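You operate a simulated robot arm through the tools that you are given. There is no shell and no other tool. Be economical: measure what you need, move in short steps, check, and stop when the job is done.

You are at the controls of a simulated two-armed robot. One attempt, no reset.

## Task
Open the pull-out rack, take the nutmeg jar on the table and put it away in the upper tray of the pull-out rack and shut the rack again. Then put one of the croquettes from the table on the larder end of the sideboard. Then take the lid off the green lentil tub and lay it down on the table. Then put one of the eggs from the table on the window end of the sideboard. Then open the bin drawer, put the honey jar on the table away in the green glass bin and shut the drawer again. Then open the wall door by the hood. The order counts. Set down upright: nutmeg jar, honey jar.

It is judged by the outcome, as a careful person would: the job done as asked, and still so three seconds after it is handed in. It fails if anything else is knocked over, pushed out of place, dropped, spilled or broken. A push-on lid holds only when it is set on centred and level and pressed home; a screw cap is set on level and turned clockwise until tight.

## Robot
Two 6-joint arms with two-finger parallel grippers on one trunk, on a base that drives. Base frame: it is fixed to the floor where the robot stands at the start and does not move with it; the origin is under the middle of the robot, x ahead of it, y to its left, z up. Lengths are in cm, angles in degrees, forces in N, time in s.
The left shoulder is at the start at [6, 18.7, 104.7], the right one opposite. With the tool pointing down near the work surface each hand reaches from about 26 to 62 cm from the robot's upright axis, wherever it stands, measured 20 degrees to its own side. Places, roughly: bin drawer [-110, -110, 40]; croquette (6x4x4 cm) [-130, 80, 80]; egg (5x5x5 cm) [-110, 140, 80]; green glass bin [-110, -120, 40]; green lentil tub [-125, 100, 75]; honey jar [-150, 150, 75]; larder end of the sideboard [-380, 140, 90]; nutmeg jar [-100, 100, 75]; pull-out rack [60, 10, 50]; upper tray of the pull-out rack [70, 10, 60]; wall door by the hood [-30, -110, 190]; window end of the sideboard [-290, 170, 90]. Payload 1.57 kg a hand.
The tool frame of a hand sits at the grasp point between the pads (the TCP): z along the fingers, y along the line on which they close. The tips reach 3 cm beyond it. Largest opening 11 cm; finger width 2.4, thickness 1.2; the body of the gripper, 4.8 by 11.2 cm, starts 7.8 cm behind the TCP.
Orientation is that of the tool frame in the base frame, as a unit quaternion [x, y, z, w]. With the fingers straight down and closing along the base's y, the tool's x points along the base's -x, its y along +y and its z along -z.

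## Interface
- The arms move only by the tool jog_arm. It takes "left_rows", "right_rows" or both (then of equal length, played together; a hand with none holds still); each is one flat list of numbers, 7 for each row, row after row: the shift along the tool's x, y, z in units of 50 mm (1.0 is 50 mm), then the turn, a rotation vector about the tool's x, y, z in units of 4 degrees (1.0 is 4 degrees), then the opening, from 0 (shut) to 1 (fully open). In form: [tx, ty, tz, ax, ay, az, gripper, tx, ty, tz, ax, ay, az, gripper, ...]. A call has 1 to 12 rows; each row shifts and turns the commanded pose from where the row before left it, along the tool's axes as they then stand. A call with a number of a shift or a turn outside -1 to 1 is refused whole. A row lasts 0.2 s, in which the tool goes at most 5 cm and 8.6 degrees; a call with a longer step from one row to the next is refused whole, and so is a gripper value outside its range. Where a pose cannot be reached the arm comes as near as it can. A force on the tool above 40 N (or 10 N above the force at the start of the call, whichever is more), or a blocked arm, ends the call early, and 0.2 s more pass. Each finger travels about 15.3 cm/s and halts on what it meets, pressing with about 32 N; the grip force reading is that of the motor and also rises with nothing between the fingers. The clock runs only during rows and for 0.2 s after the last one: add rows that do not move to give the fingers time. It gives the time, the measured TCP pose, the force on the tool (base axes), the opening and the grip force at its end, in the units of the frame above (readings bear some noise), with the torque about the TCP (base axes, N m) and any sound that the robot's microphone picked up, and new pictures: "pictures" is both (left out), scene, wrist or none (wrist: the cameras of the hands that moved).
- Cameras (640 x 400 px; columns grow to the right, rows downward): "scene" is now at [-5.44, -7.77, 158.71]; the picture's right is [-1.00, -0.07, 0.00], its down [-0.06, 0.78, -0.62] and it looks along [0.04, -0.62, -0.78] (base axes); focal length 214 px, centre (320, 200). "left" rides on the left gripper at [7, -1.6, -14.1] in its tool frame; the picture's right is [0.23, 0.97, 0.00], its down [-0.86, 0.20, -0.48] and it looks along [-0.47, 0.11, 0.88] (tool axes); focal length 222 px, centre (320, 200). "right" rides on the right gripper at [7, 1.6, -14.1] in its tool frame; the picture's right is [-0.23, 0.97, 0.00], its down [-0.86, -0.20, -0.48] and it looks along [-0.47, -0.11, 0.88] (tool axes); focal length 222 px, centre (320, 200). There is no depth. A picture from a camera that has moved, and an enlarged one, comes with that camera's place and axes in the base frame and with its lens.
- slide_trunk(by): slides the trunk up (or, below 0, down) by that many cm; the arms and the scene camera ride with it, the base frame stays. It gives what a move gives, with no picture.
- base_move(legs): drives the robot by 1 to 6 legs, each [ahead, left, turn to the left] in cm, cm and degrees, along the robot's own axes; the way and the turn of a leg run together, so that a leg with both is an arc; at most 150 cm and 180 degrees a leg. The arms and the cameras ride along, it lands a little off, and it stops where it bumps. It gives what a move gives, and a new picture of the scene camera.
- pan_tilt(pan, tilt): turns the head with the scene camera to pan (to the left, within 86 degrees either way) and tilt (down, from -29 to 69), counted from straight ahead of the robot. It gives what a move gives, and a new picture of the scene camera.
- zoom(camera, box): a new picture of the part [left, top, right, bottom] of that camera's present view, enlarged. It takes no simulated time.
- job_done(): hands the job in; it is judged then, once.

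Work in short steps. Places have to be worked out from the pictures, the camera data and where the tool is seen: move nearer, look again, correct. Check each grasp and each placing, and mend what went wrong. You have 207 turns and 260 pictures in all, those below and enlarged ones among them. Open the grippers and draw the arms clear of the work before you hand the job in, unless the task says otherwise.

The tools are called as name(argument=value, ...) on one line, values as JSON. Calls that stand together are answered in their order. jog_arm: Moves the arms, as the interface text tells. Its arguments: {"type":"object","properties":{"left_rows":{"type":"array","items":{"type":"number"}},"right_rows":{"type":"array","items":{"type":"number"}},"pictures":{"type":"string","enum":["both","scene","wrist","none"]}},"required":[]} The other tools are called the same way: slide_trunk (by) slides the trunk up or down; base_move (legs) drives the base; pan_tilt (pan, tilt) turns the head that bears the scene camera; zoom (camera, box) takes an enlarged picture of a part of a camera's view; job_done () hands the job in.

At the start:

```text
time: 0.0
left_tool_pos: [40.38, -4.26, 100.01]
left_tool_rot: [0.0, 1.0, 0.0, 0.0]
left_contact_force: [0.7, 0.1, 0.2]
left_wrist_torque: [0.0, -0.01, 0.0]
left_opening: 11.01
left_gripper_force: 0.1
right_tool_pos: [30.28, -40.07, 100.1]
right_tool_rot: [-0.001, 1.0, 0.0, 0.001]
right_contact_force: [0.4, 0.3, 0.2]
right_wrist_torque: [-0.02, -0.02, 0.01]
right_opening: 11.02
right_gripper_force: 0.1
trunk travel left (down, up): [-67.5, 31.5]
robot x, y, heading: [-0.33, -0.11, 0.1]
head pan, tilt: [-85.9, 51.6]
```

scene: 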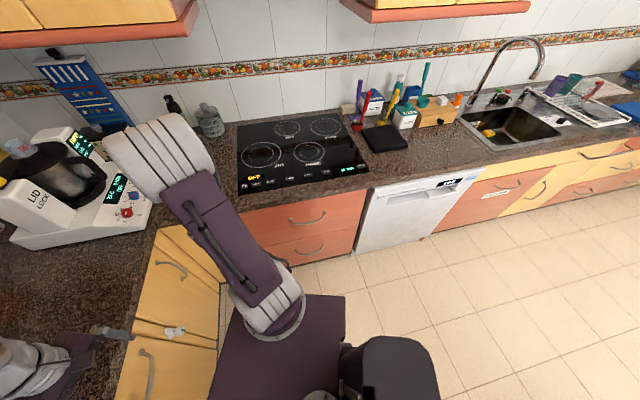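
right: 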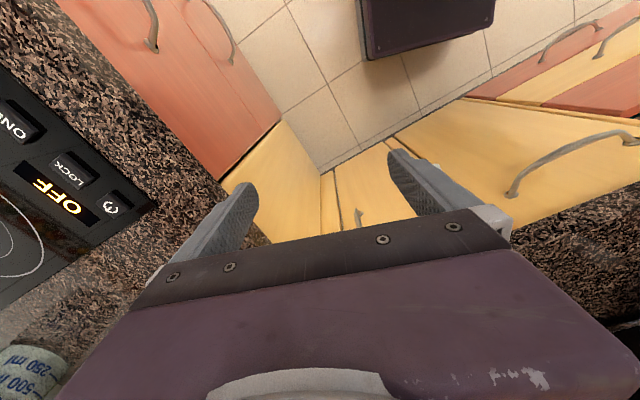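
left: 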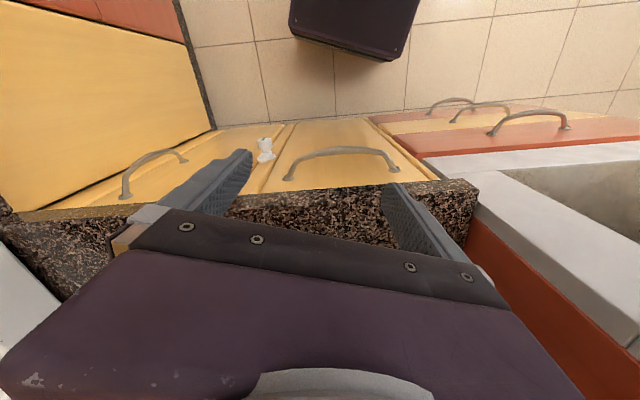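

The scene camera looks to the right side; I look ahead at the pull-out rack first.

pan_tilt(pan=0, tilt=50)

pan_tilt(pan=80, tilt=25)

```text
time: 1.6
left_tool_pos: [40.44, -4.16, 99.97]
left_tool_rot: [0.0, 1.0, 0.0, 0.0]
left_contact_force: [0.4, 0.2, 0.3]
left_wrist_torque: [0.0, 0.01, 0.0]
left_opening: 11.0
left_gripper_force: 0.0
right_tool_pos: [30.51, -40.08, 99.95]
right_tool_rot: [0.0, 1.0, 0.001, 0.0]
right_contact_force: [0.1, -0.4, -0.2]
right_wrist_torque: [0.0, -0.01, 0.0]
right_opening: 11.02
right_gripper_force: 0.0
trunk travel left (down, up): [-67.5, 31.5]
robot x, y, heading: [0.31, -0.15, -0.1]
head pan, tilt: [0.0, 50.0]
camera scene: at [1.73, -0.25, 158.93], right [0.0, -1.0, 0.0], down [-0.77, 0.0, -0.64], along [0.64, 0.0, -0.77], focal length 214 px, centre (320, 200)
```

scene: 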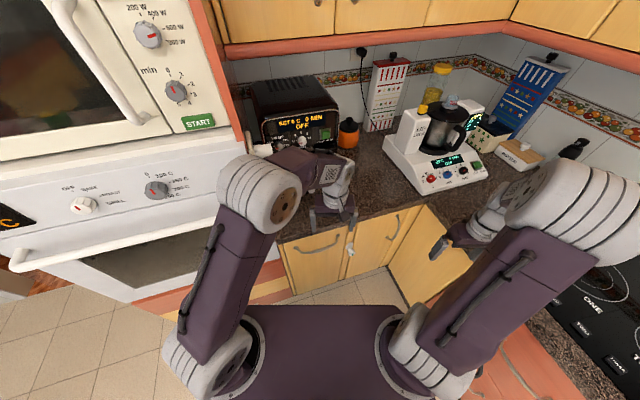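

```text
time: 3.1
left_tool_pos: [40.49, -4.25, 99.99]
left_tool_rot: [0.0, 1.0, 0.0, 0.0]
left_contact_force: [-0.2, -1.0, 0.4]
left_wrist_torque: [-0.01, -0.01, 0.01]
left_opening: 11.01
left_gripper_force: 0.1
right_tool_pos: [30.39, -40.11, 99.9]
right_tool_rot: [0.0, 1.0, 0.0, -0.001]
right_contact_force: [0.0, -0.2, 0.0]
right_wrist_torque: [-0.01, 0.02, -0.02]
right_opening: 11.03
right_gripper_force: 0.1
trunk travel left (down, up): [-67.5, 31.5]
robot x, y, heading: [0.03, 0.26, 0.0]
head pan, tilt: [80.0, 25.0]
camera scene: at [-4.36, 8.83, 162.68], right [0.98, -0.17, 0.0], down [-0.07, -0.42, -0.91], along [0.16, 0.89, -0.42], focal length 214 px, centre (320, 200)
```

scene: 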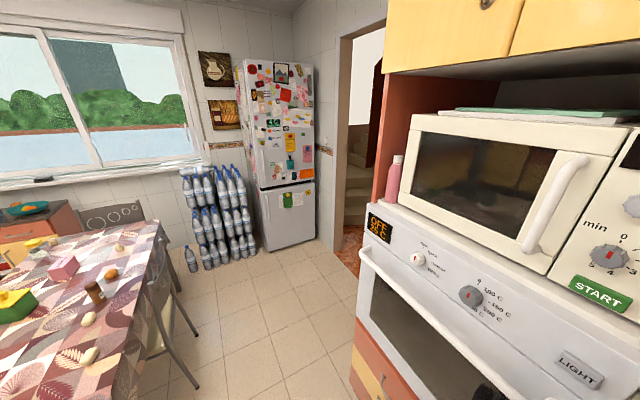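

I look ahead again from further back to see the rack front clear of the arms.

base_move(legs=[[-45, 0, 0]])

pan_tilt(pan=0, tilt=45)

```text
time: 5.8
left_tool_pos: [-4.54, -4.35, 99.99]
left_tool_rot: [0.002, 1.0, 0.0, 0.001]
left_contact_force: [-0.5, 0.3, 0.4]
left_wrist_torque: [0.01, -0.03, 0.01]
left_opening: 10.99
left_gripper_force: 0.0
right_tool_pos: [-14.84, -40.16, 99.96]
right_tool_rot: [0.001, 1.0, 0.0, -0.001]
right_contact_force: [-0.9, 0.5, -1.1]
right_wrist_torque: [-0.01, -0.01, 0.02]
right_opening: 10.98
right_gripper_force: 0.1
trunk travel left (down, up): [-67.5, 31.5]
robot x, y, heading: [-44.97, 0.15, -0.2]
head pan, tilt: [80.0, 25.0]
camera scene: at [-49.28, 8.93, 162.68], right [0.98, -0.18, 0.0], down [-0.08, -0.42, -0.91], along [0.16, 0.89, -0.42], focal length 214 px, centre (320, 200)
```

scene: 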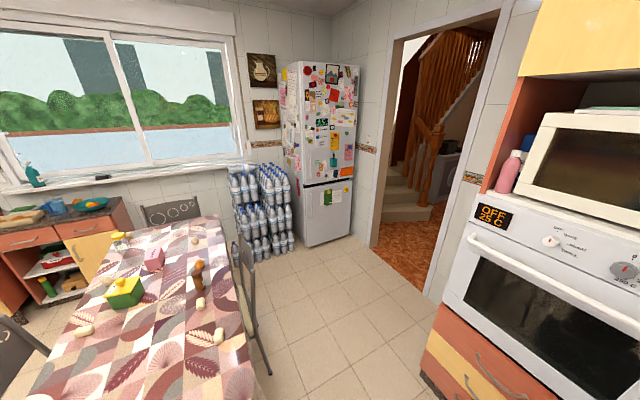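

```text
time: 7.4
left_tool_pos: [-4.59, -4.28, 99.87]
left_tool_rot: [0.002, 1.0, 0.0, -0.001]
left_contact_force: [0.2, -0.4, -0.1]
left_wrist_torque: [-0.01, -0.03, -0.05]
left_opening: 10.98
left_gripper_force: 0.0
right_tool_pos: [-14.8, -40.09, 99.94]
right_tool_rot: [0.002, 1.0, 0.0, 0.0]
right_contact_force: [0.3, -0.5, -0.5]
right_wrist_torque: [0.0, -0.03, -0.01]
right_opening: 10.99
right_gripper_force: 0.1
trunk travel left (down, up): [-67.5, 31.5]
robot x, y, heading: [-45.01, -0.04, -0.1]
head pan, tilt: [0.0, 45.0]
camera scene: at [-42.81, -0.16, 159.62], right [0.0, -1.0, 0.0], down [-0.71, 0.0, -0.71], along [0.71, 0.0, -0.71], focal length 214 px, centre (320, 200)
```

scene: 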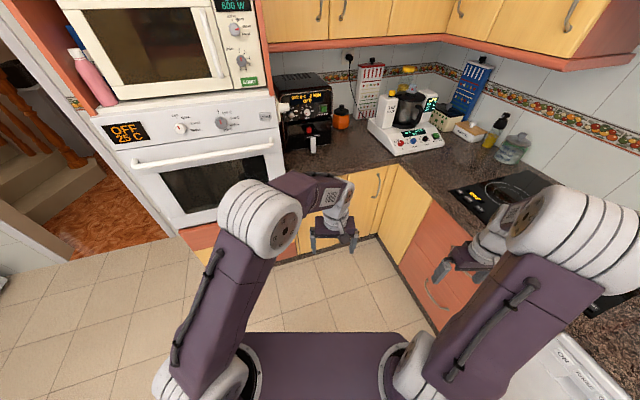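

The left arm hides the rack front; I move the left hand to the left and up, out of the line of sight.

jog_arm(left_rows=[0, 1, 0, 0, 0, 0, 1, 0, 1, 0, 0, 0, 0, 1, 0, 1, 0, 0, 0, 0, 1, 0, 1, 0, 0, 0, 0, 1, 0, 1, 0, 0, 0, 0, 1, 0, 1, 0, 0, 0, 0, 1], pictures="scene")

zoom(camera="scene", box=[240, 130, 440, 290])

```text
time: 8.8
left_tool_pos: [-4.69, 25.84, 99.96]
left_tool_rot: [0.002, 1.0, 0.0, 0.0]
left_contact_force: [0.6, -0.3, 0.7]
left_wrist_torque: [0.0, 0.02, -0.01]
left_opening: 10.98
left_gripper_force: 0.2
right_tool_pos: [-14.82, -39.97, 100.06]
right_tool_rot: [0.001, 1.0, -0.001, 0.0]
right_contact_force: [-0.1, -1.1, 0.9]
right_wrist_torque: [-0.02, 0.0, -0.02]
right_opening: 11.01
right_gripper_force: 0.0
trunk travel left (down, up): [-67.5, 31.5]
robot x, y, heading: [-45.07, 0.18, -0.2]
head pan, tilt: [0.0, 45.0]
camera scene: at [-42.81, 0.04, 159.62], right [0.0, -1.0, 0.0], down [-0.71, 0.0, -0.71], along [0.71, 0.0, -0.71], focal length 214 px, centre (320, 200)
```

scene: 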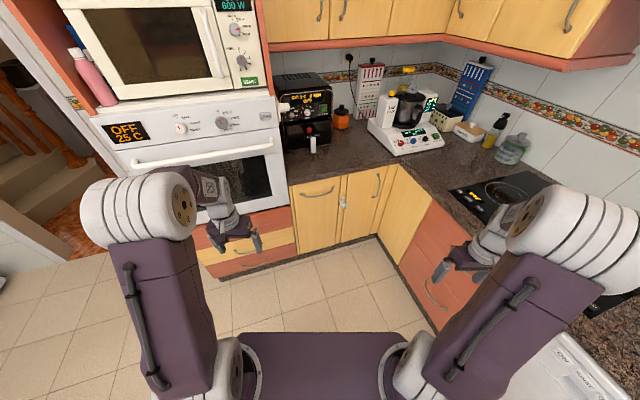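

```text
2.50 times, centred on (340, 210) of scene
camera zoom: at [-42.81, 0.04, 159.62], right [0.0, -1.0, 0.0], down [-0.71, 0.0, -0.71], along [0.71, 0.0, -0.71], focal length 536 px, centre (270, 175)
```

zoom: 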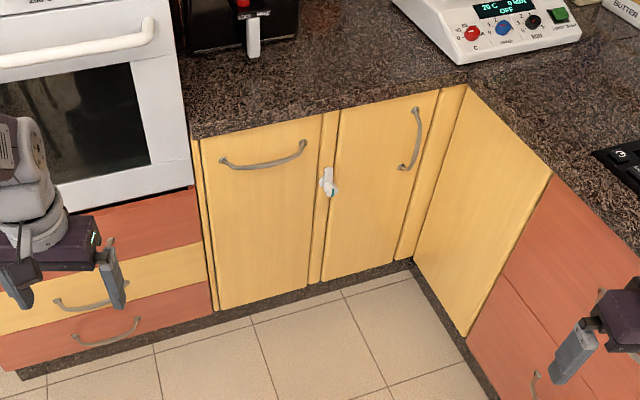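

The kitchen seems rotated about 18° from the base frame; the rack is the left yellow front with the horizontal handle. I turn to face it squarely.

base_move(legs=[[0, 0, 18]])

zoom(camera="scene", box=[260, 130, 460, 255])

```text
time: 10.2
left_tool_pos: [-14.42, 36.95, 100.0]
left_tool_rot: [-0.153, 0.988, 0.0, 0.0]
left_contact_force: [0.4, -0.3, 0.0]
left_wrist_torque: [0.02, 0.02, 0.01]
left_opening: 11.01
left_gripper_force: 0.1
right_tool_pos: [-3.85, -28.89, 99.89]
right_tool_rot: [-0.153, 0.988, 0.0, 0.0]
right_contact_force: [0.4, 1.0, 0.2]
right_wrist_torque: [-0.01, 0.04, -0.01]
right_opening: 11.01
right_gripper_force: 0.0
trunk travel left (down, up): [-67.5, 31.5]
robot x, y, heading: [-44.75, -0.12, 17.4]
head pan, tilt: [0.0, 45.0]
camera scene: at [-42.92, 0.46, 159.62], right [0.3, -0.95, 0.0], down [-0.67, -0.21, -0.71], along [0.67, 0.21, -0.71], focal length 214 px, centre (320, 200)
```

scene: 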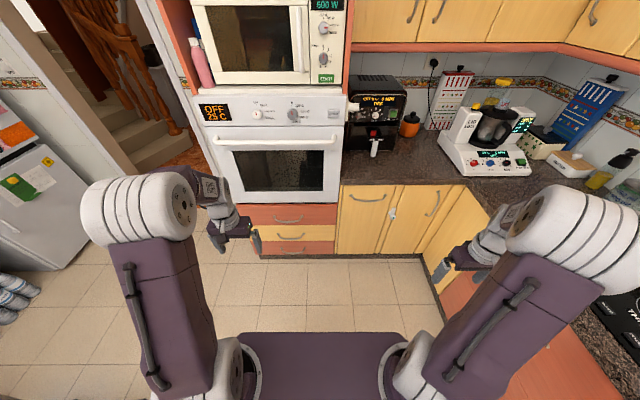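

```text
3.20 times, centred on (360, 192) of scene
camera zoom: at [-42.92, 0.46, 159.62], right [0.3, -0.95, 0.0], down [-0.67, -0.21, -0.71], along [0.67, 0.21, -0.71], focal length 686 px, centre (192, 224)
```

zoom: 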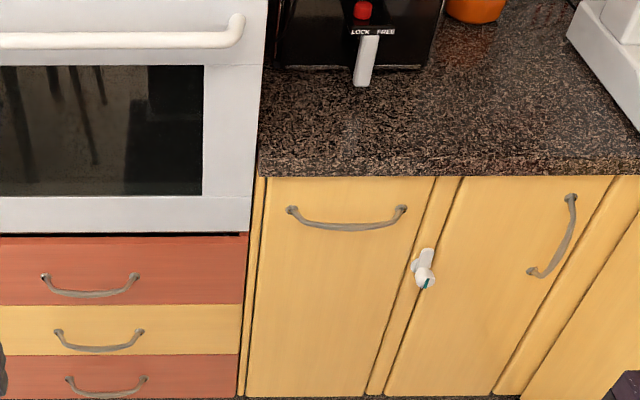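

Aligned. I look closely at the white latch beside the rack front.

zoom(camera="scene", box=[370, 195, 410, 220])

```text
16.00 times, centred on (390, 208) of scene
camera zoom: at [-42.92, 0.46, 159.62], right [0.3, -0.95, 0.0], down [-0.67, -0.21, -0.71], along [0.67, 0.21, -0.71], focal length 3432 px, centre (-800, 80)
```

zoom: 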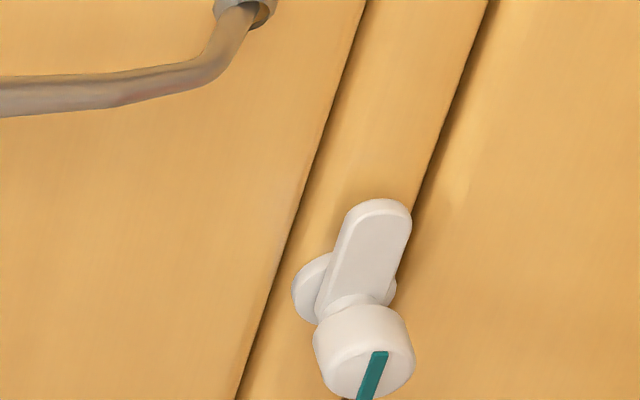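

The catch arm stands along the post, seemingly free. I turn the right hand to point ahead with the fingers closing vertically, to take the rack handle.

jog_arm(right_rows=[0, 0, 0, -0.962, -0.962, 0.962, 1, 0, 0, 0, -0.962, -0.962, 0.962, 1, 0, 0, 0, -0.962, -0.962, 0.962, 1, 0, 0, 0, -0.962, -0.962, 0.962, 1, 0, 0, 0, -0.962, -0.962, 0.962, 1, 0, 0, 0, -0.962, -0.962, 0.962, 1, 0, 0, 0, -0.962, -0.962, 0.962, 1, 0, 0, 0, -0.962, -0.962, 0.962, 1, 0, 0, 0, -0.962, -0.962, 0.962, 1], pictures="none")

jog_arm(right_rows=[0, 0, 0, -0.962, -0.962, 0.962, 1, 0, 0, 0, -0.962, -0.962, 0.962, 1, 0, 0, 0, -0.962, -0.962, 0.962, 1, 0, 0, 0, -0.962, -0.962, 0.962, 1, 0, 0, 0, -0.962, -0.962, 0.962, 1, 0, 0, 0, -0.962, -0.962, 0.962, 1, 0, 0, 0, -0.962, -0.962, 0.962, 1, 0, 0, 0, -0.962, -0.962, 0.962, 1, 0, 0, 0, -0.962, -0.962, 0.962, 1])

```text
time: 12.2
left_tool_pos: [-14.44, 36.85, 99.94]
left_tool_rot: [-0.153, 0.988, 0.0, 0.0]
left_contact_force: [-0.4, -0.7, -0.2]
left_wrist_torque: [0.01, -0.02, -0.03]
left_opening: 10.99
left_gripper_force: 0.1
right_tool_pos: [-3.99, -29.06, 100.03]
right_tool_rot: [0.154, 0.9, 0.33, 0.241]
right_contact_force: [-0.6, 0.4, -0.2]
right_wrist_torque: [-0.03, 0.02, 0.0]
right_opening: 10.98
right_gripper_force: 0.0
trunk travel left (down, up): [-67.5, 31.5]
robot x, y, heading: [-44.93, 0.1, 17.4]
head pan, tilt: [0.0, 45.0]
```

```text
time: 14.2
left_tool_pos: [-14.41, 36.85, 99.93]
left_tool_rot: [-0.153, 0.988, 0.0, 0.0]
left_contact_force: [0.4, 0.4, -0.4]
left_wrist_torque: [0.02, -0.01, 0.02]
left_opening: 11.01
left_gripper_force: 0.0
right_tool_pos: [-3.91, -28.97, 99.95]
right_tool_rot: [0.418, 0.57, 0.571, 0.418]
right_contact_force: [-0.3, -0.6, -0.6]
right_wrist_torque: [0.02, 0.01, 0.01]
right_opening: 11.0
right_gripper_force: 0.1
trunk travel left (down, up): [-67.5, 31.5]
robot x, y, heading: [-44.88, 0.04, 17.5]
head pan, tilt: [0.0, 45.0]
camera scene: at [-42.91, 0.45, 159.62], right [0.3, -0.95, 0.0], down [-0.67, -0.21, -0.71], along [0.67, 0.21, -0.71], focal length 214 px, centre (320, 200)
camera right: at [-19.56, -26.73, 101.42], right [0.07, -0.22, 0.97], down [-0.2, -0.96, -0.2], along [0.98, -0.18, -0.11], focal length 222 px, centre (320, 200)
```

scene: 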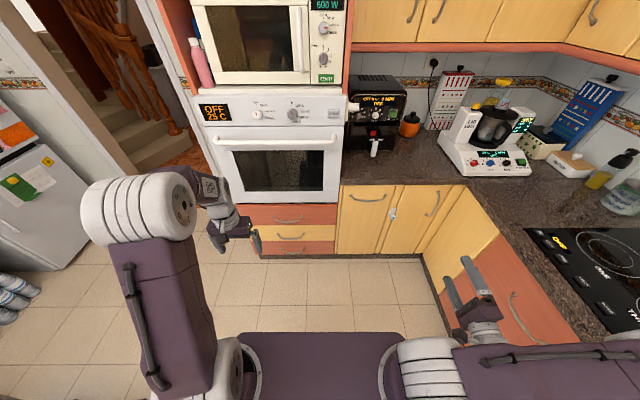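
right: 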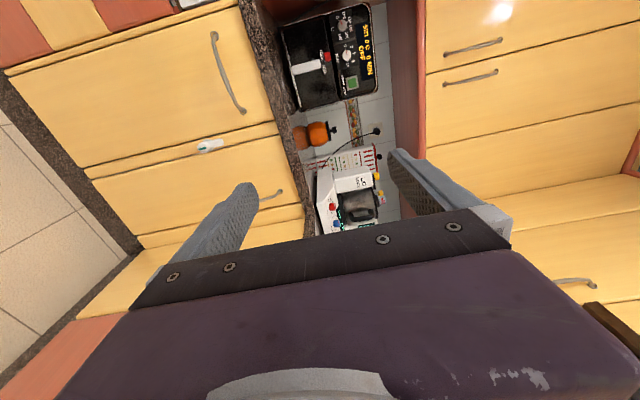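

By both views the rack handle is at about (42.3, 0.3, 77.7). I put the right hand at its height and sideways place, then drive nearer.

jog_arm(right_rows=[0.403, -0.637, 0.429, 0, 0, 0, 1, 0.403, -0.637, 0.429, 0, 0, 0, 1, 0.403, -0.637, 0.429, 0, 0, 0, 1, 0.403, -0.637, 0.429, 0, 0, 0, 1, 0.403, -0.637, 0.429, 0, 0, 0, 1, 0.403, -0.637, 0.429, 0, 0, 0, 1, 0.403, -0.637, 0.429, 0, 0, 0, 1], pictures="none")

base_move(legs=[[26, 0, 0]])

zoom(camera="right", box=[0, 0, 640, 400])

```text
time: 15.8
left_tool_pos: [-14.31, 36.88, 99.88]
left_tool_rot: [-0.153, 0.988, -0.001, -0.001]
left_contact_force: [0.0, 0.7, -0.3]
left_wrist_torque: [0.0, -0.01, 0.02]
left_opening: 11.03
left_gripper_force: 0.0
right_tool_pos: [6.24, -10.85, 77.76]
right_tool_rot: [0.418, 0.571, 0.57, 0.418]
right_contact_force: [-0.3, 0.5, 0.1]
right_wrist_torque: [-0.01, 0.01, 0.0]
right_opening: 11.0
right_gripper_force: 0.0
trunk travel left (down, up): [-67.5, 31.5]
robot x, y, heading: [-44.8, 0.08, 17.9]
head pan, tilt: [0.0, 45.0]
```

```text
time: 17.6
left_tool_pos: [10.35, 44.92, 100.05]
left_tool_rot: [-0.153, 0.988, 0.0, 0.0]
left_contact_force: [-0.5, -1.0, 0.5]
left_wrist_torque: [-0.01, 0.03, -0.01]
left_opening: 11.01
left_gripper_force: 0.1
right_tool_pos: [30.79, -3.27, 77.65]
right_tool_rot: [0.418, 0.571, 0.57, 0.418]
right_contact_force: [0.1, 0.0, -0.1]
right_wrist_torque: [0.01, -0.04, -0.01]
right_opening: 10.99
right_gripper_force: 0.1
trunk travel left (down, up): [-67.5, 31.5]
robot x, y, heading: [-20.04, 7.94, 17.4]
head pan, tilt: [0.0, 45.0]
camera scene: at [-18.17, 8.35, 159.62], right [0.3, -0.95, 0.0], down [-0.67, -0.21, -0.71], along [0.67, 0.21, -0.71], focal length 214 px, centre (320, 200)
```

scene: 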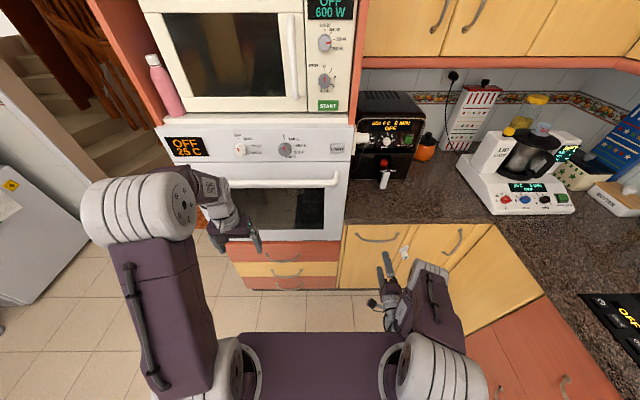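

```text
1.00 times, centred on (320, 200) of right
camera zoom: at [15.22, -0.9, 79.18], right [0.07, -0.22, 0.97], down [-0.2, -0.96, -0.2], along [0.98, -0.18, -0.11], focal length 222 px, centre (320, 200)
```

zoom: 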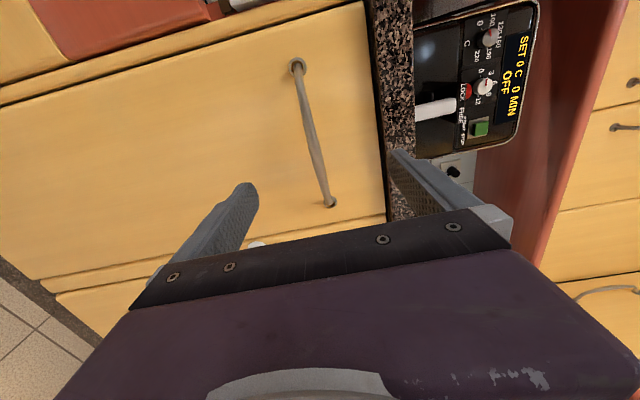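

The handle is about 13 cm ahead of the TCP, centred. I drive 8 cm nearer and look with the wrist camera.

base_move(legs=[[8, 0, 0]])

jog_arm(right_rows=[0, 0, 0.4, 0, 0, 0, 1, 0, 0, 0, 0, 0, 0, 1], pictures="wrist")

```text
time: 18.7
left_tool_pos: [17.98, 47.04, 99.97]
left_tool_rot: [-0.153, 0.988, -0.001, -0.001]
left_contact_force: [0.2, 0.8, -1.2]
left_wrist_torque: [-0.01, 0.02, 0.0]
left_opening: 11.01
left_gripper_force: 0.1
right_tool_pos: [38.45, -0.73, 77.71]
right_tool_rot: [0.417, 0.57, 0.571, 0.418]
right_contact_force: [0.3, 0.3, -0.6]
right_wrist_torque: [-0.02, 0.01, 0.01]
right_opening: 11.02
right_gripper_force: 0.1
trunk travel left (down, up): [-67.5, 31.5]
robot x, y, heading: [-12.6, 10.24, 17.7]
head pan, tilt: [0.0, 45.0]
camera scene: at [-10.48, 10.79, 159.62], right [0.3, -0.95, 0.0], down [-0.67, -0.21, -0.71], along [0.67, 0.21, -0.71], focal length 214 px, centre (320, 200)
```

scene: 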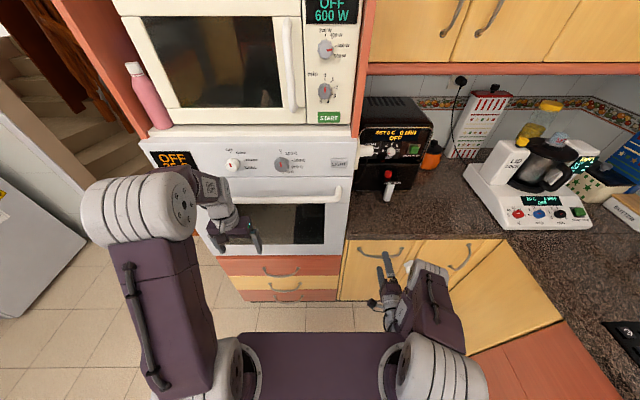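

```text
time: 19.3
left_tool_pos: [18.01, 47.09, 99.93]
left_tool_rot: [-0.153, 0.988, 0.0, -0.001]
left_contact_force: [0.4, 0.0, 1.0]
left_wrist_torque: [-0.02, 0.0, -0.02]
left_opening: 11.0
left_gripper_force: 0.1
right_tool_pos: [40.36, -0.1, 77.58]
right_tool_rot: [0.417, 0.571, 0.571, 0.417]
right_contact_force: [0.5, -0.1, -0.3]
right_wrist_torque: [-0.03, 0.0, -0.01]
right_opening: 10.99
right_gripper_force: 0.1
trunk travel left (down, up): [-67.5, 31.5]
robot x, y, heading: [-12.42, 10.42, 17.9]
head pan, tilt: [0.0, 45.0]
camera right: at [24.78, 2.09, 79.12], right [0.07, -0.22, 0.97], down [-0.2, -0.96, -0.2], along [0.98, -0.18, -0.11], focal length 222 px, centre (320, 200)
```

right: 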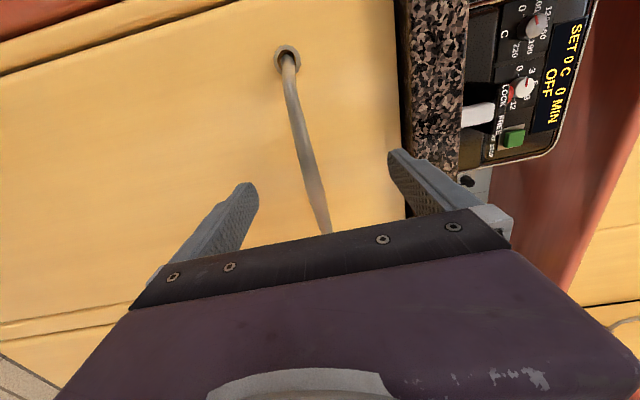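

The bar lies about 1 cm below the TCP height. I narrow the fingers to clear the counter edge, lower slightly, advance.

jog_arm(right_rows=[0, -0.16, 0, 0, 0, 0, 0.55, 0, 0, 0.2, 0, 0, 0, 0.55, 0, 0, 0.3, 0, 0, 0, 0.55, 0, 0, 0.1, 0, 0, 0, 0.55])

zoom(camera="scene", box=[330, 210, 450, 285])

```text
time: 20.3
left_tool_pos: [17.98, 47.16, 99.9]
left_tool_rot: [-0.153, 0.988, 0.0, 0.0]
left_contact_force: [-0.7, -0.3, 0.4]
left_wrist_torque: [0.03, -0.01, 0.0]
left_opening: 11.01
left_gripper_force: 0.2
right_tool_pos: [43.3, 0.75, 76.81]
right_tool_rot: [0.419, 0.571, 0.57, 0.417]
right_contact_force: [0.0, -0.4, 0.0]
right_wrist_torque: [0.02, 0.0, 0.04]
right_opening: 6.05
right_gripper_force: 0.1
trunk travel left (down, up): [-67.5, 31.5]
robot x, y, heading: [-12.66, 10.29, 17.7]
head pan, tilt: [0.0, 45.0]
camera scene: at [-10.54, 10.76, 159.62], right [0.3, -0.95, 0.0], down [-0.67, -0.21, -0.71], along [0.67, 0.21, -0.71], focal length 214 px, centre (320, 200)
camera right: at [27.62, 3.01, 78.34], right [0.07, -0.22, 0.97], down [-0.2, -0.96, -0.2], along [0.98, -0.18, -0.11], focal length 222 px, centre (320, 200)
```

scene: 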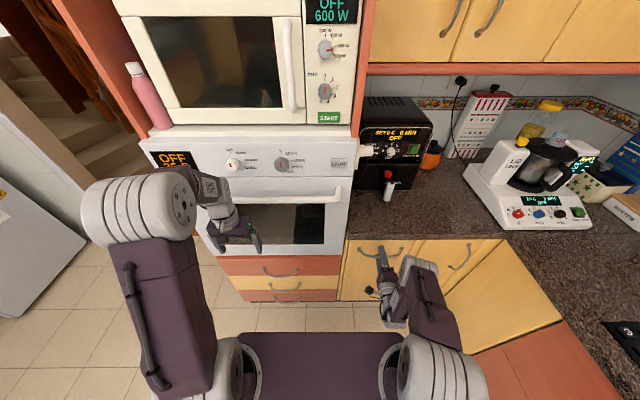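
right: 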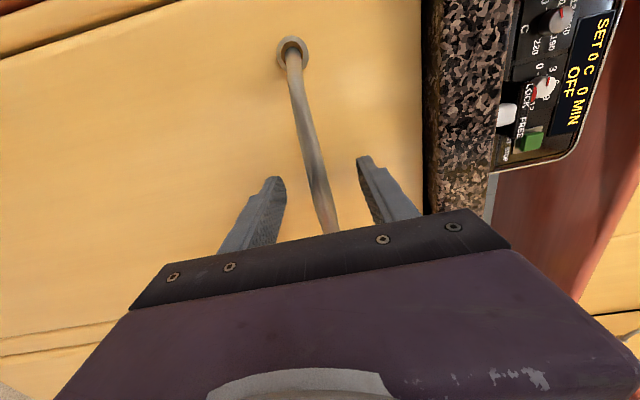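

```text
5.33 times, centred on (390, 248) of scene
camera zoom: at [-10.54, 10.76, 159.62], right [0.3, -0.95, 0.0], down [-0.67, -0.21, -0.71], along [0.67, 0.21, -0.71], focal length 1144 px, centre (-53, -53)
```

zoom: 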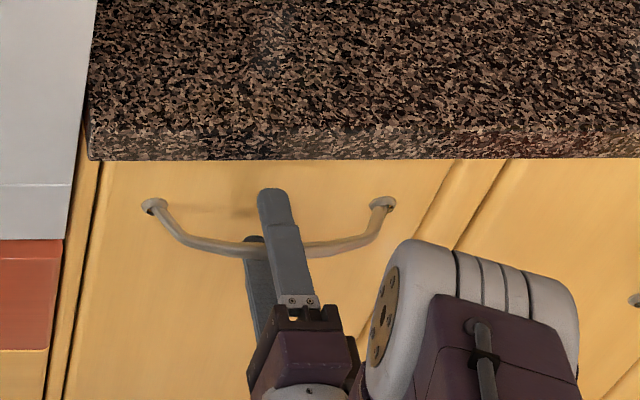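

The fingers straddle the bar at its middle. I close the gripper.

jog_arm(right_rows=[0, 0, 0, 0, 0, 0, 0, 0, 0, 0, 0, 0, 0, 0, 0, 0, 0, 0, 0, 0, 0], pictures="none")

zoom(camera="scene", box=[330, 210, 450, 285])

```text
time: 21.1
left_tool_pos: [18.05, 47.19, 100.01]
left_tool_rot: [-0.152, 0.988, -0.001, 0.001]
left_contact_force: [0.2, 0.2, -0.4]
left_wrist_torque: [-0.04, 0.0, 0.0]
left_opening: 10.99
left_gripper_force: 0.1
right_tool_pos: [43.29, 0.77, 77.01]
right_tool_rot: [0.417, 0.57, 0.571, 0.419]
right_contact_force: [2.1, -1.5, 9.3]
right_wrist_torque: [0.05, 0.04, 0.28]
right_opening: 1.4
right_gripper_force: 30.5
trunk travel left (down, up): [-67.5, 31.5]
robot x, y, heading: [-12.6, 10.28, 17.6]
head pan, tilt: [0.0, 45.0]
```

```text
5.33 times, centred on (390, 248) of scene
camera zoom: at [-10.66, 10.77, 159.63], right [0.3, -0.95, 0.0], down [-0.67, -0.21, -0.71], along [0.67, 0.21, -0.71], focal length 1144 px, centre (-53, -53)
```

zoom: 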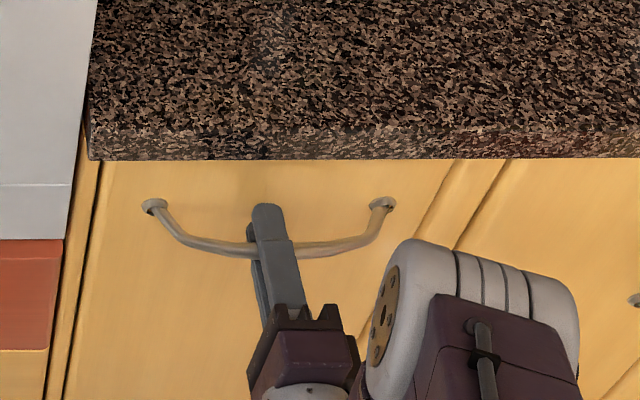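

Gripped (1.4 cm). I pull a few cm with the arm to feel it.

jog_arm(right_rows=[0, 0, -0.3, 0, 0, 0, 0, 0, 0, -0.4, 0, 0, 0, 0, 0, 0, -0.4, 0, 0, 0, 0, 0, 0, -0.4, 0, 0, 0, 0], pictures="scene")

```text
time: 22.1
left_tool_pos: [17.47, 47.43, 100.01]
left_tool_rot: [-0.153, 0.988, -0.003, 0.002]
left_contact_force: [-0.7, 0.3, 0.8]
left_wrist_torque: [-0.01, -0.03, -0.02]
left_opening: 11.0
left_gripper_force: 0.2
right_tool_pos: [36.02, -1.69, 77.03]
right_tool_rot: [0.414, 0.571, 0.573, 0.417]
right_contact_force: [-7.4, 16.1, 30.1]
right_wrist_torque: [-0.01, 0.04, -0.68]
right_opening: 1.34
right_gripper_force: 30.0
right hand out of reach, approached as far as the arm can: row 4
trunk travel left (down, up): [-67.5, 31.5]
robot x, y, heading: [-12.47, 10.46, 17.5]
head pan, tilt: [0.0, 45.0]
camera scene: at [-11.33, 11.15, 159.66], right [0.3, -0.95, 0.0], down [-0.67, -0.22, -0.71], along [0.68, 0.21, -0.7], focal length 214 px, centre (320, 200)
```

scene: 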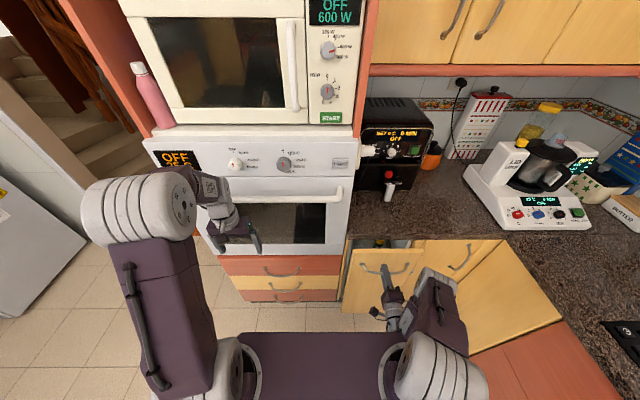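

It slides open. I pull on by driving the base back.

base_move(legs=[[-18, 0, 0]])

```text
time: 22.8
left_tool_pos: [17.35, 47.23, 99.95]
left_tool_rot: [-0.154, 0.988, -0.001, 0.0]
left_contact_force: [-0.9, 0.4, 0.8]
left_wrist_torque: [-0.01, 0.02, 0.0]
left_opening: 11.01
left_gripper_force: 0.0
right_tool_pos: [35.89, -1.66, 77.07]
right_tool_rot: [0.411, 0.57, 0.578, 0.416]
right_contact_force: [-1.2, 8.6, 3.6]
right_wrist_torque: [-0.24, -0.21, -0.48]
right_opening: 1.37
right_gripper_force: 30.4
trunk travel left (down, up): [-67.5, 31.5]
robot x, y, heading: [-13.25, 9.89, 17.8]
head pan, tilt: [0.0, 45.0]
stopped in leg 1: the force on the tool passed its limit (the readings are from after the stop); the commanded pose is now the measured one
camera scene: at [-11.14, 10.76, 159.6], right [0.3, -0.95, 0.0], down [-0.67, -0.22, -0.71], along [0.67, 0.21, -0.71], focal length 214 px, centre (320, 200)
```

scene: 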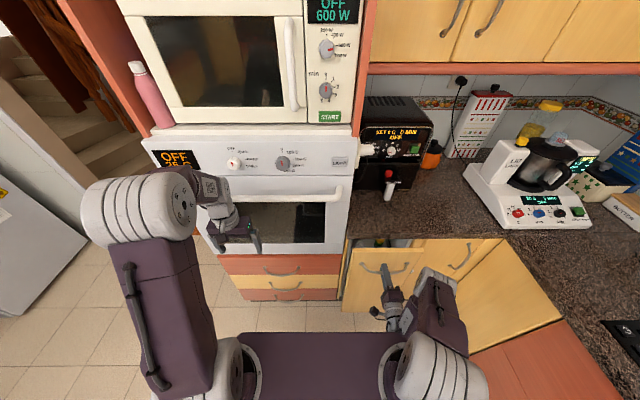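

Residual force was high; it is now reset. I try a short drive back again.

base_move(legs=[[-5, 0, 0]])

zoom(camera="scene", box=[330, 220, 450, 295])

```text
time: 23.8
left_tool_pos: [12.73, 45.68, 99.99]
left_tool_rot: [-0.155, 0.988, -0.001, 0.001]
left_contact_force: [-0.1, -0.2, 0.2]
left_wrist_torque: [0.0, 0.0, -0.02]
left_opening: 11.01
left_gripper_force: 0.0
right_tool_pos: [31.17, -3.12, 77.01]
right_tool_rot: [0.412, 0.569, 0.577, 0.417]
right_contact_force: [-2.1, 8.5, 2.2]
right_wrist_torque: [-0.32, -0.22, -0.06]
right_opening: 1.37
right_gripper_force: 30.3
trunk travel left (down, up): [-67.5, 31.5]
robot x, y, heading: [-18.35, 8.64, 17.7]
head pan, tilt: [0.0, 45.0]
camera scene: at [-15.86, 9.36, 159.63], right [0.3, -0.95, 0.0], down [-0.67, -0.22, -0.71], along [0.67, 0.21, -0.71], focal length 214 px, centre (320, 200)
```

scene: 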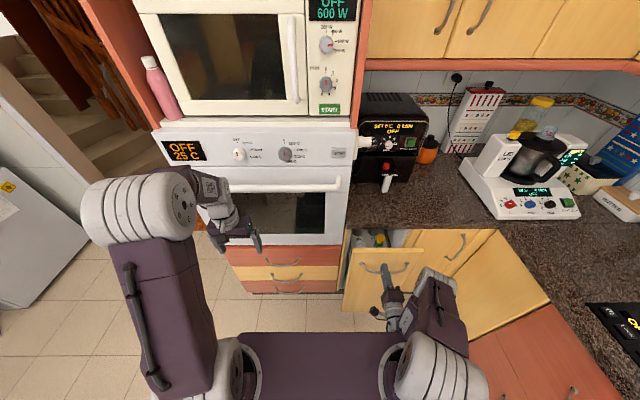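

```text
5.33 times, centred on (390, 258) of scene
camera zoom: at [-15.86, 9.36, 159.63], right [0.3, -0.95, 0.0], down [-0.67, -0.22, -0.71], along [0.67, 0.21, -0.71], focal length 1144 px, centre (-53, -107)
```

zoom: 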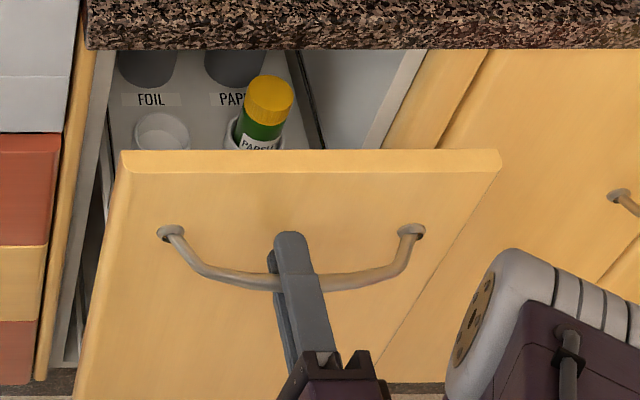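

Working; it slides freely. I keep pulling in several short legs.

base_move(legs=[[-8, 0, 0], [-8, 0, 0], [-6, 0, 0]])

zoom(camera="scene", box=[310, 190, 470, 290])

```text
time: 26.1
left_tool_pos: [-8.43, 38.77, 99.99]
left_tool_rot: [-0.153, 0.988, 0.0, 0.001]
left_contact_force: [0.0, -0.1, 0.3]
left_wrist_torque: [0.05, -0.02, 0.0]
left_opening: 11.02
left_gripper_force: 0.0
right_tool_pos: [10.19, -9.97, 76.97]
right_tool_rot: [0.411, 0.569, 0.578, 0.416]
right_contact_force: [0.3, -2.1, 2.7]
right_wrist_torque: [-0.5, -0.23, -0.42]
right_opening: 1.38
right_gripper_force: 30.6
trunk travel left (down, up): [-67.5, 31.5]
robot x, y, heading: [-39.3, 1.94, 17.8]
head pan, tilt: [0.0, 45.0]
camera scene: at [-37.0, 2.31, 159.64], right [0.3, -0.95, 0.0], down [-0.67, -0.21, -0.71], along [0.67, 0.22, -0.71], focal length 214 px, centre (320, 200)
```

scene: 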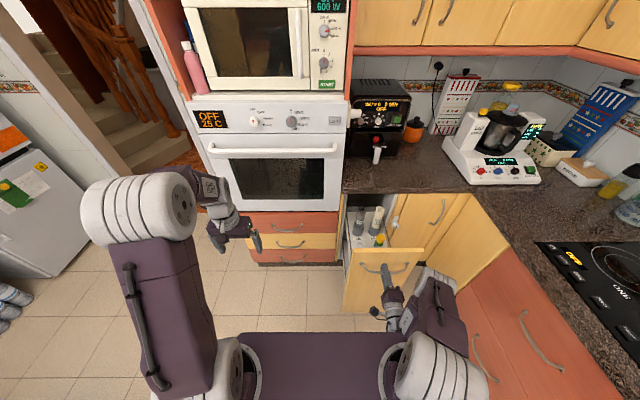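

```text
4.00 times, centred on (390, 240) of scene
camera zoom: at [-37.0, 2.31, 159.64], right [0.3, -0.95, 0.0], down [-0.67, -0.21, -0.71], along [0.67, 0.22, -0.71], focal length 858 px, centre (40, 40)
```

zoom: 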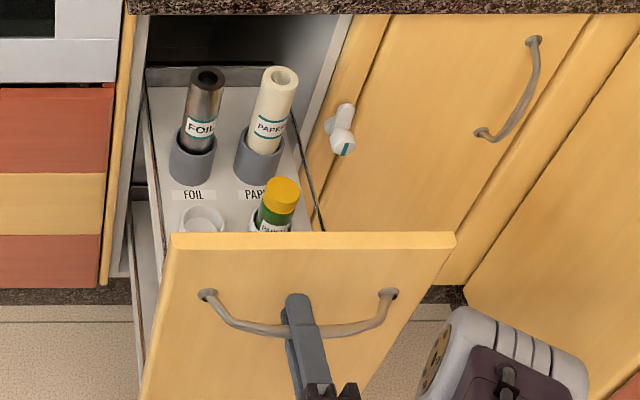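

Try a little more travel, then look from above.

base_move(legs=[[-6, 0, 0]])

```text
time: 27.0
left_tool_pos: [-14.09, 37.09, 99.93]
left_tool_rot: [-0.154, 0.988, 0.0, 0.0]
left_contact_force: [0.0, 0.0, -0.7]
left_wrist_torque: [-0.01, 0.02, 0.01]
left_opening: 10.99
left_gripper_force: 0.0
right_tool_pos: [4.42, -11.82, 77.02]
right_tool_rot: [0.411, 0.568, 0.578, 0.417]
right_contact_force: [1.7, -2.1, 3.4]
right_wrist_torque: [-0.28, -0.17, -0.27]
right_opening: 1.4
right_gripper_force: 30.4
trunk travel left (down, up): [-67.5, 31.5]
robot x, y, heading: [-44.62, 0.47, 17.6]
head pan, tilt: [0.0, 45.0]
camera scene: at [-42.61, 0.56, 159.64], right [0.3, -0.95, 0.0], down [-0.67, -0.21, -0.71], along [0.67, 0.22, -0.71], focal length 214 px, centre (320, 200)
```

scene: 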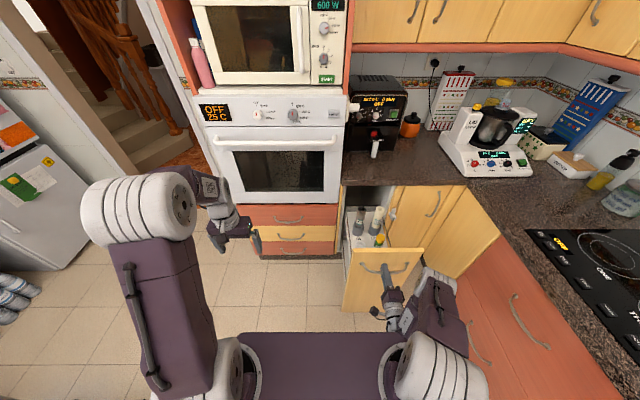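

Open enough. I release the handle and back the hand off.

jog_arm(right_rows=[0, 0, 0, 0, 0, 0, 0.5, 0, 0, 0, 0, 0, 0, 0.5, 0, 0, -0.5, 0, 0, 0, 0.5, 0, 0, -0.5, 0, 0, 0, 0.5], pictures="none")

base_move(legs=[[-10, 0, 0]])

```text
time: 28.0
left_tool_pos: [-14.2, 36.92, 99.97]
left_tool_rot: [-0.154, 0.988, 0.0, 0.0]
left_contact_force: [0.0, -0.3, -1.0]
left_wrist_torque: [0.01, 0.0, 0.03]
left_opening: 11.01
left_gripper_force: 0.0
right_tool_pos: [-0.09, -14.07, 76.65]
right_tool_rot: [0.411, 0.569, 0.577, 0.417]
right_contact_force: [-0.3, -0.5, -0.5]
right_wrist_torque: [-0.02, -0.02, 0.02]
right_opening: 5.47
right_gripper_force: 0.1
right hand out of reach, approached as far as the arm can: row 3
trunk travel left (down, up): [-67.5, 31.5]
robot x, y, heading: [-45.0, 0.24, 17.8]
head pan, tilt: [0.0, 45.0]
```

```text
time: 29.2
left_tool_pos: [-23.63, 33.98, 100.04]
left_tool_rot: [-0.155, 0.988, 0.0, 0.0]
left_contact_force: [-0.4, -0.1, -0.5]
left_wrist_torque: [0.0, 0.0, 0.03]
left_opening: 11.0
left_gripper_force: 0.0
right_tool_pos: [-9.59, -17.07, 76.68]
right_tool_rot: [0.411, 0.569, 0.578, 0.417]
right_contact_force: [0.3, 1.0, 0.0]
right_wrist_torque: [-0.01, 0.02, 0.01]
right_opening: 5.49
right_gripper_force: 0.0
trunk travel left (down, up): [-67.5, 31.5]
robot x, y, heading: [-54.21, -2.74, 17.5]
head pan, tilt: [0.0, 45.0]
camera scene: at [-52.11, -2.45, 159.62], right [0.3, -0.95, 0.0], down [-0.67, -0.21, -0.71], along [0.67, 0.22, -0.71], focal length 214 px, centre (320, 200)
```

scene: 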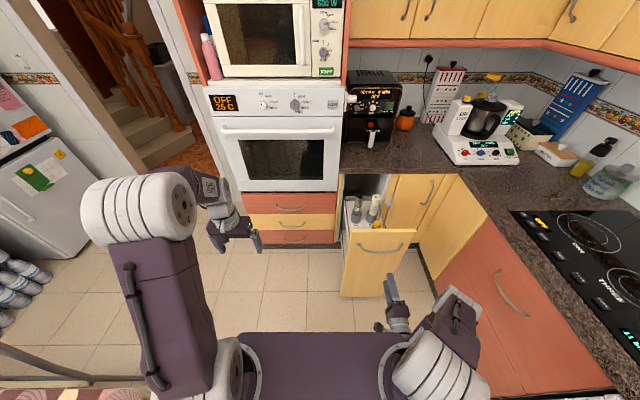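

Now I return the right hand to fingers-down and raised, and look toward the table.

jog_arm(right_rows=[-0.4, 0.5, 0, 0, 0, 0, 1, -0.4, 0.5, 0, 0, 0, 0, 1, -0.4, 0.5, 0, 0, 0, 0, 1, -0.4, 0.5, 0, 0, 0, 0, 1, -0.4, 0.5, 0, 0, 0, 0, 1, -0.4, 0.5, 0, 0, 0, 0, 1, 0, 0, 0, 0.962, 0.962, -0.962, 1, 0, 0, 0, 0.962, 0.962, -0.962, 1, 0, 0, 0, 0.962, 0.962, -0.962, 1, 0, 0, 0, 0.962, 0.962, -0.962, 1, 0, 0, 0, 0.962, 0.962, -0.962, 1, 0, 0, 0, 0.962, 0.962, -0.962, 1], pictures="none")

jog_arm(right_rows=[0, 0, 0, 0.962, 0.962, -0.962, 1, 0, 0, 0, 0.962, 0.962, -0.962, 1, 0, 0, 0, 0.962, 0.962, -0.962, 1, 0, 0, 0, 0.962, 0.962, -0.962, 1, 0, 0, 0, 0.962, 0.962, -0.962, 1, 0, 0, 0, 0.962, 0.962, -0.962, 1, 0, 0, 0, 0.962, 0.962, -0.962, 1, 0, 0, 0, 0.962, 0.962, -0.962, 1, 0, 0, 0, 0.962, 0.962, -0.962, 1, 0, 0, 0, 0.962, 0.962, -0.962, 1, 0, 0, 0, 0.962, 0.962, -0.962, 1, 0, 0, 0, 0.962, 0.962, -0.962, 1], pictures="none")

pan_tilt(pan=86, tilt=40)

```text
time: 31.8
left_tool_pos: [-23.53, 33.98, 99.93]
left_tool_rot: [-0.154, 0.988, -0.001, 0.0]
left_contact_force: [0.9, 0.7, 0.0]
left_wrist_torque: [0.01, 0.04, 0.0]
left_opening: 11.0
left_gripper_force: 0.0
right_tool_pos: [-5.94, -28.38, 91.7]
right_tool_rot: [0.242, 0.813, 0.428, 0.312]
right_contact_force: [0.7, 0.7, 0.3]
right_wrist_torque: [0.01, 0.01, -0.02]
right_opening: 10.99
right_gripper_force: 0.0
trunk travel left (down, up): [-67.5, 31.5]
robot x, y, heading: [-54.08, -2.67, 17.8]
head pan, tilt: [0.0, 45.0]
```

```text
time: 34.4
left_tool_pos: [-23.68, 34.07, 100.06]
left_tool_rot: [-0.154, 0.988, 0.001, 0.0]
left_contact_force: [-0.1, -1.2, -0.3]
left_wrist_torque: [-0.03, 0.02, 0.0]
left_opening: 11.01
left_gripper_force: 0.1
right_tool_pos: [-5.85, -28.46, 91.72]
right_tool_rot: [-0.16, 0.987, -0.001, 0.007]
right_contact_force: [0.5, 0.2, -0.6]
right_wrist_torque: [0.01, -0.01, 0.0]
right_opening: 11.01
right_gripper_force: 0.2
trunk travel left (down, up): [-67.5, 31.5]
robot x, y, heading: [-54.33, -2.65, 17.6]
head pan, tilt: [0.0, 45.0]
```

```text
time: 36.0
left_tool_pos: [-23.61, 34.07, 99.87]
left_tool_rot: [-0.154, 0.988, 0.0, 0.001]
left_contact_force: [0.0, 0.2, -1.0]
left_wrist_torque: [0.02, -0.01, 0.02]
left_opening: 11.03
left_gripper_force: 0.0
right_tool_pos: [-5.94, -28.6, 91.72]
right_tool_rot: [-0.159, 0.987, 0.001, 0.007]
right_contact_force: [0.4, 0.0, 0.4]
right_wrist_torque: [-0.01, 0.03, 0.03]
right_opening: 11.0
right_gripper_force: 0.0
trunk travel left (down, up): [-67.5, 31.5]
robot x, y, heading: [-54.19, -3.01, 17.8]
head pan, tilt: [85.9, 40.0]
camera scene: at [-61.82, 3.35, 160.34], right [0.97, 0.24, 0.0], down [0.15, -0.62, -0.77], along [-0.18, 0.74, -0.64], focal length 214 px, centre (320, 200)
```

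scene: 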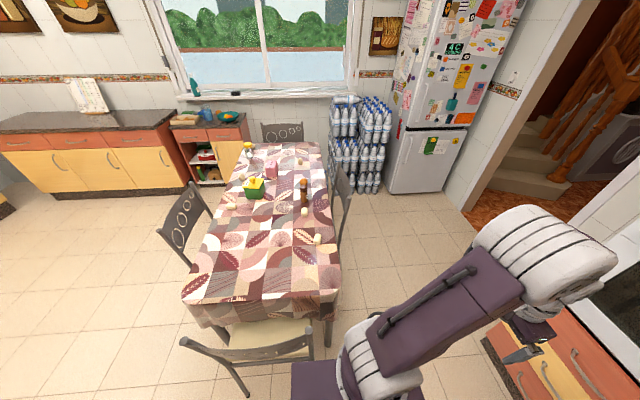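

I zoom on the table.

zoom(camera="scene", box=[180, 130, 360, 330])

zoom(camera="scene", box=[220, 135, 340, 250])

```text
2.00 times, centred on (270, 230) of scene
camera zoom: at [-61.82, 3.35, 160.34], right [0.97, 0.24, 0.0], down [0.15, -0.62, -0.77], along [-0.18, 0.74, -0.64], focal length 429 px, centre (420, 140)
```

zoom: 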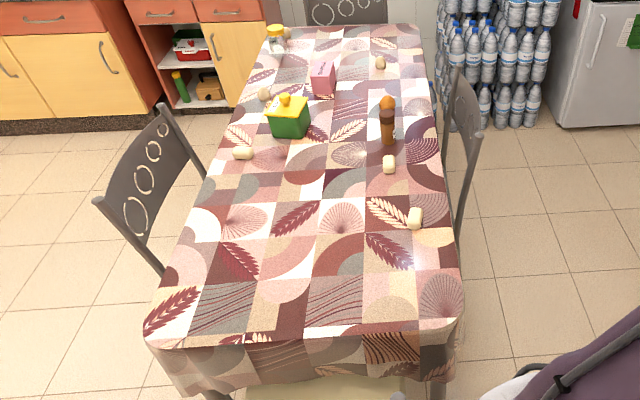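

```text
3.48 times, centred on (280, 192) of scene
camera zoom: at [-61.82, 3.35, 160.34], right [0.97, 0.24, 0.0], down [0.15, -0.62, -0.77], along [-0.18, 0.74, -0.64], focal length 746 px, centre (459, 226)
```

zoom: 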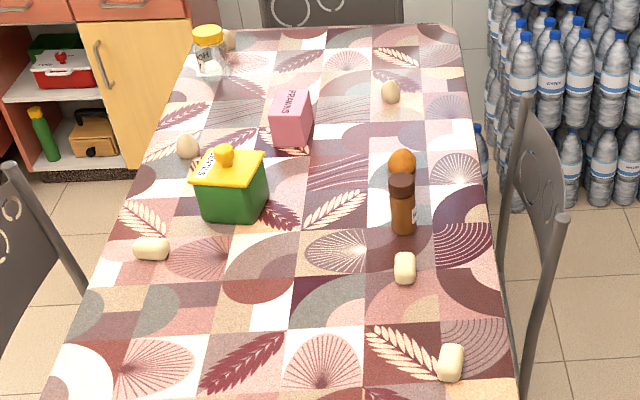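

Table layout worked out (kitchen axes turned ~17.7°). The nutmeg jar is at about (-95, 97). I raise the trunk for safe passage and drive round to the table's right side.

slide_trunk(by=10)

base_move(legs=[[7, -14, 0], [0, 0, 90], [15, -13, 0], [25, -12, 0]])

```text
time: 37.3
left_tool_pos: [-23.51, 34.03, 110.02]
left_tool_rot: [-0.154, 0.988, 0.001, 0.0]
left_contact_force: [0.0, -0.8, -0.3]
left_wrist_torque: [-0.01, 0.01, -0.02]
left_opening: 11.01
left_gripper_force: 0.0
right_tool_pos: [-6.04, -28.39, 101.7]
right_tool_rot: [-0.159, 0.987, 0.001, 0.006]
right_contact_force: [0.3, -0.7, 0.3]
right_wrist_torque: [0.0, 0.0, -0.01]
right_opening: 11.02
right_gripper_force: 0.0
trunk travel left (down, up): [-77.5, 21.5]
robot x, y, heading: [-54.52, -2.77, 17.6]
head pan, tilt: [85.9, 40.0]
```

```text
time: 45.3
left_tool_pos: [-67.93, 62.36, 110.0]
left_tool_rot: [0.805, -0.593, 0.0, -0.002]
left_contact_force: [-0.3, -0.6, -0.1]
left_wrist_torque: [0.01, 0.01, 0.03]
left_opening: 11.0
left_gripper_force: 0.0
right_tool_pos: [-5.35, 79.47, 101.76]
right_tool_rot: [0.809, -0.588, -0.005, -0.005]
right_contact_force: [0.8, -0.4, 0.9]
right_wrist_torque: [-0.01, 0.02, 0.03]
right_opening: 10.98
right_gripper_force: 0.1
trunk travel left (down, up): [-77.5, 21.5]
robot x, y, heading: [-31.21, 32.25, 107.5]
head pan, tilt: [85.9, 40.0]
camera scene: at [-37.74, 23.52, 170.34], right [-0.23, 0.97, 0.0], down [0.63, 0.15, -0.77], along [-0.75, -0.18, -0.64], focal length 214 px, centre (320, 200)
```

scene: 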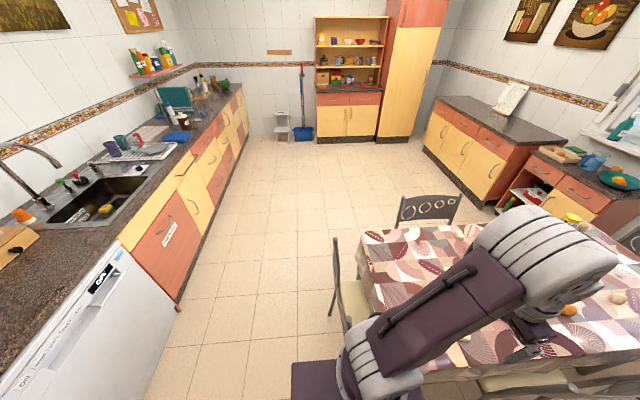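

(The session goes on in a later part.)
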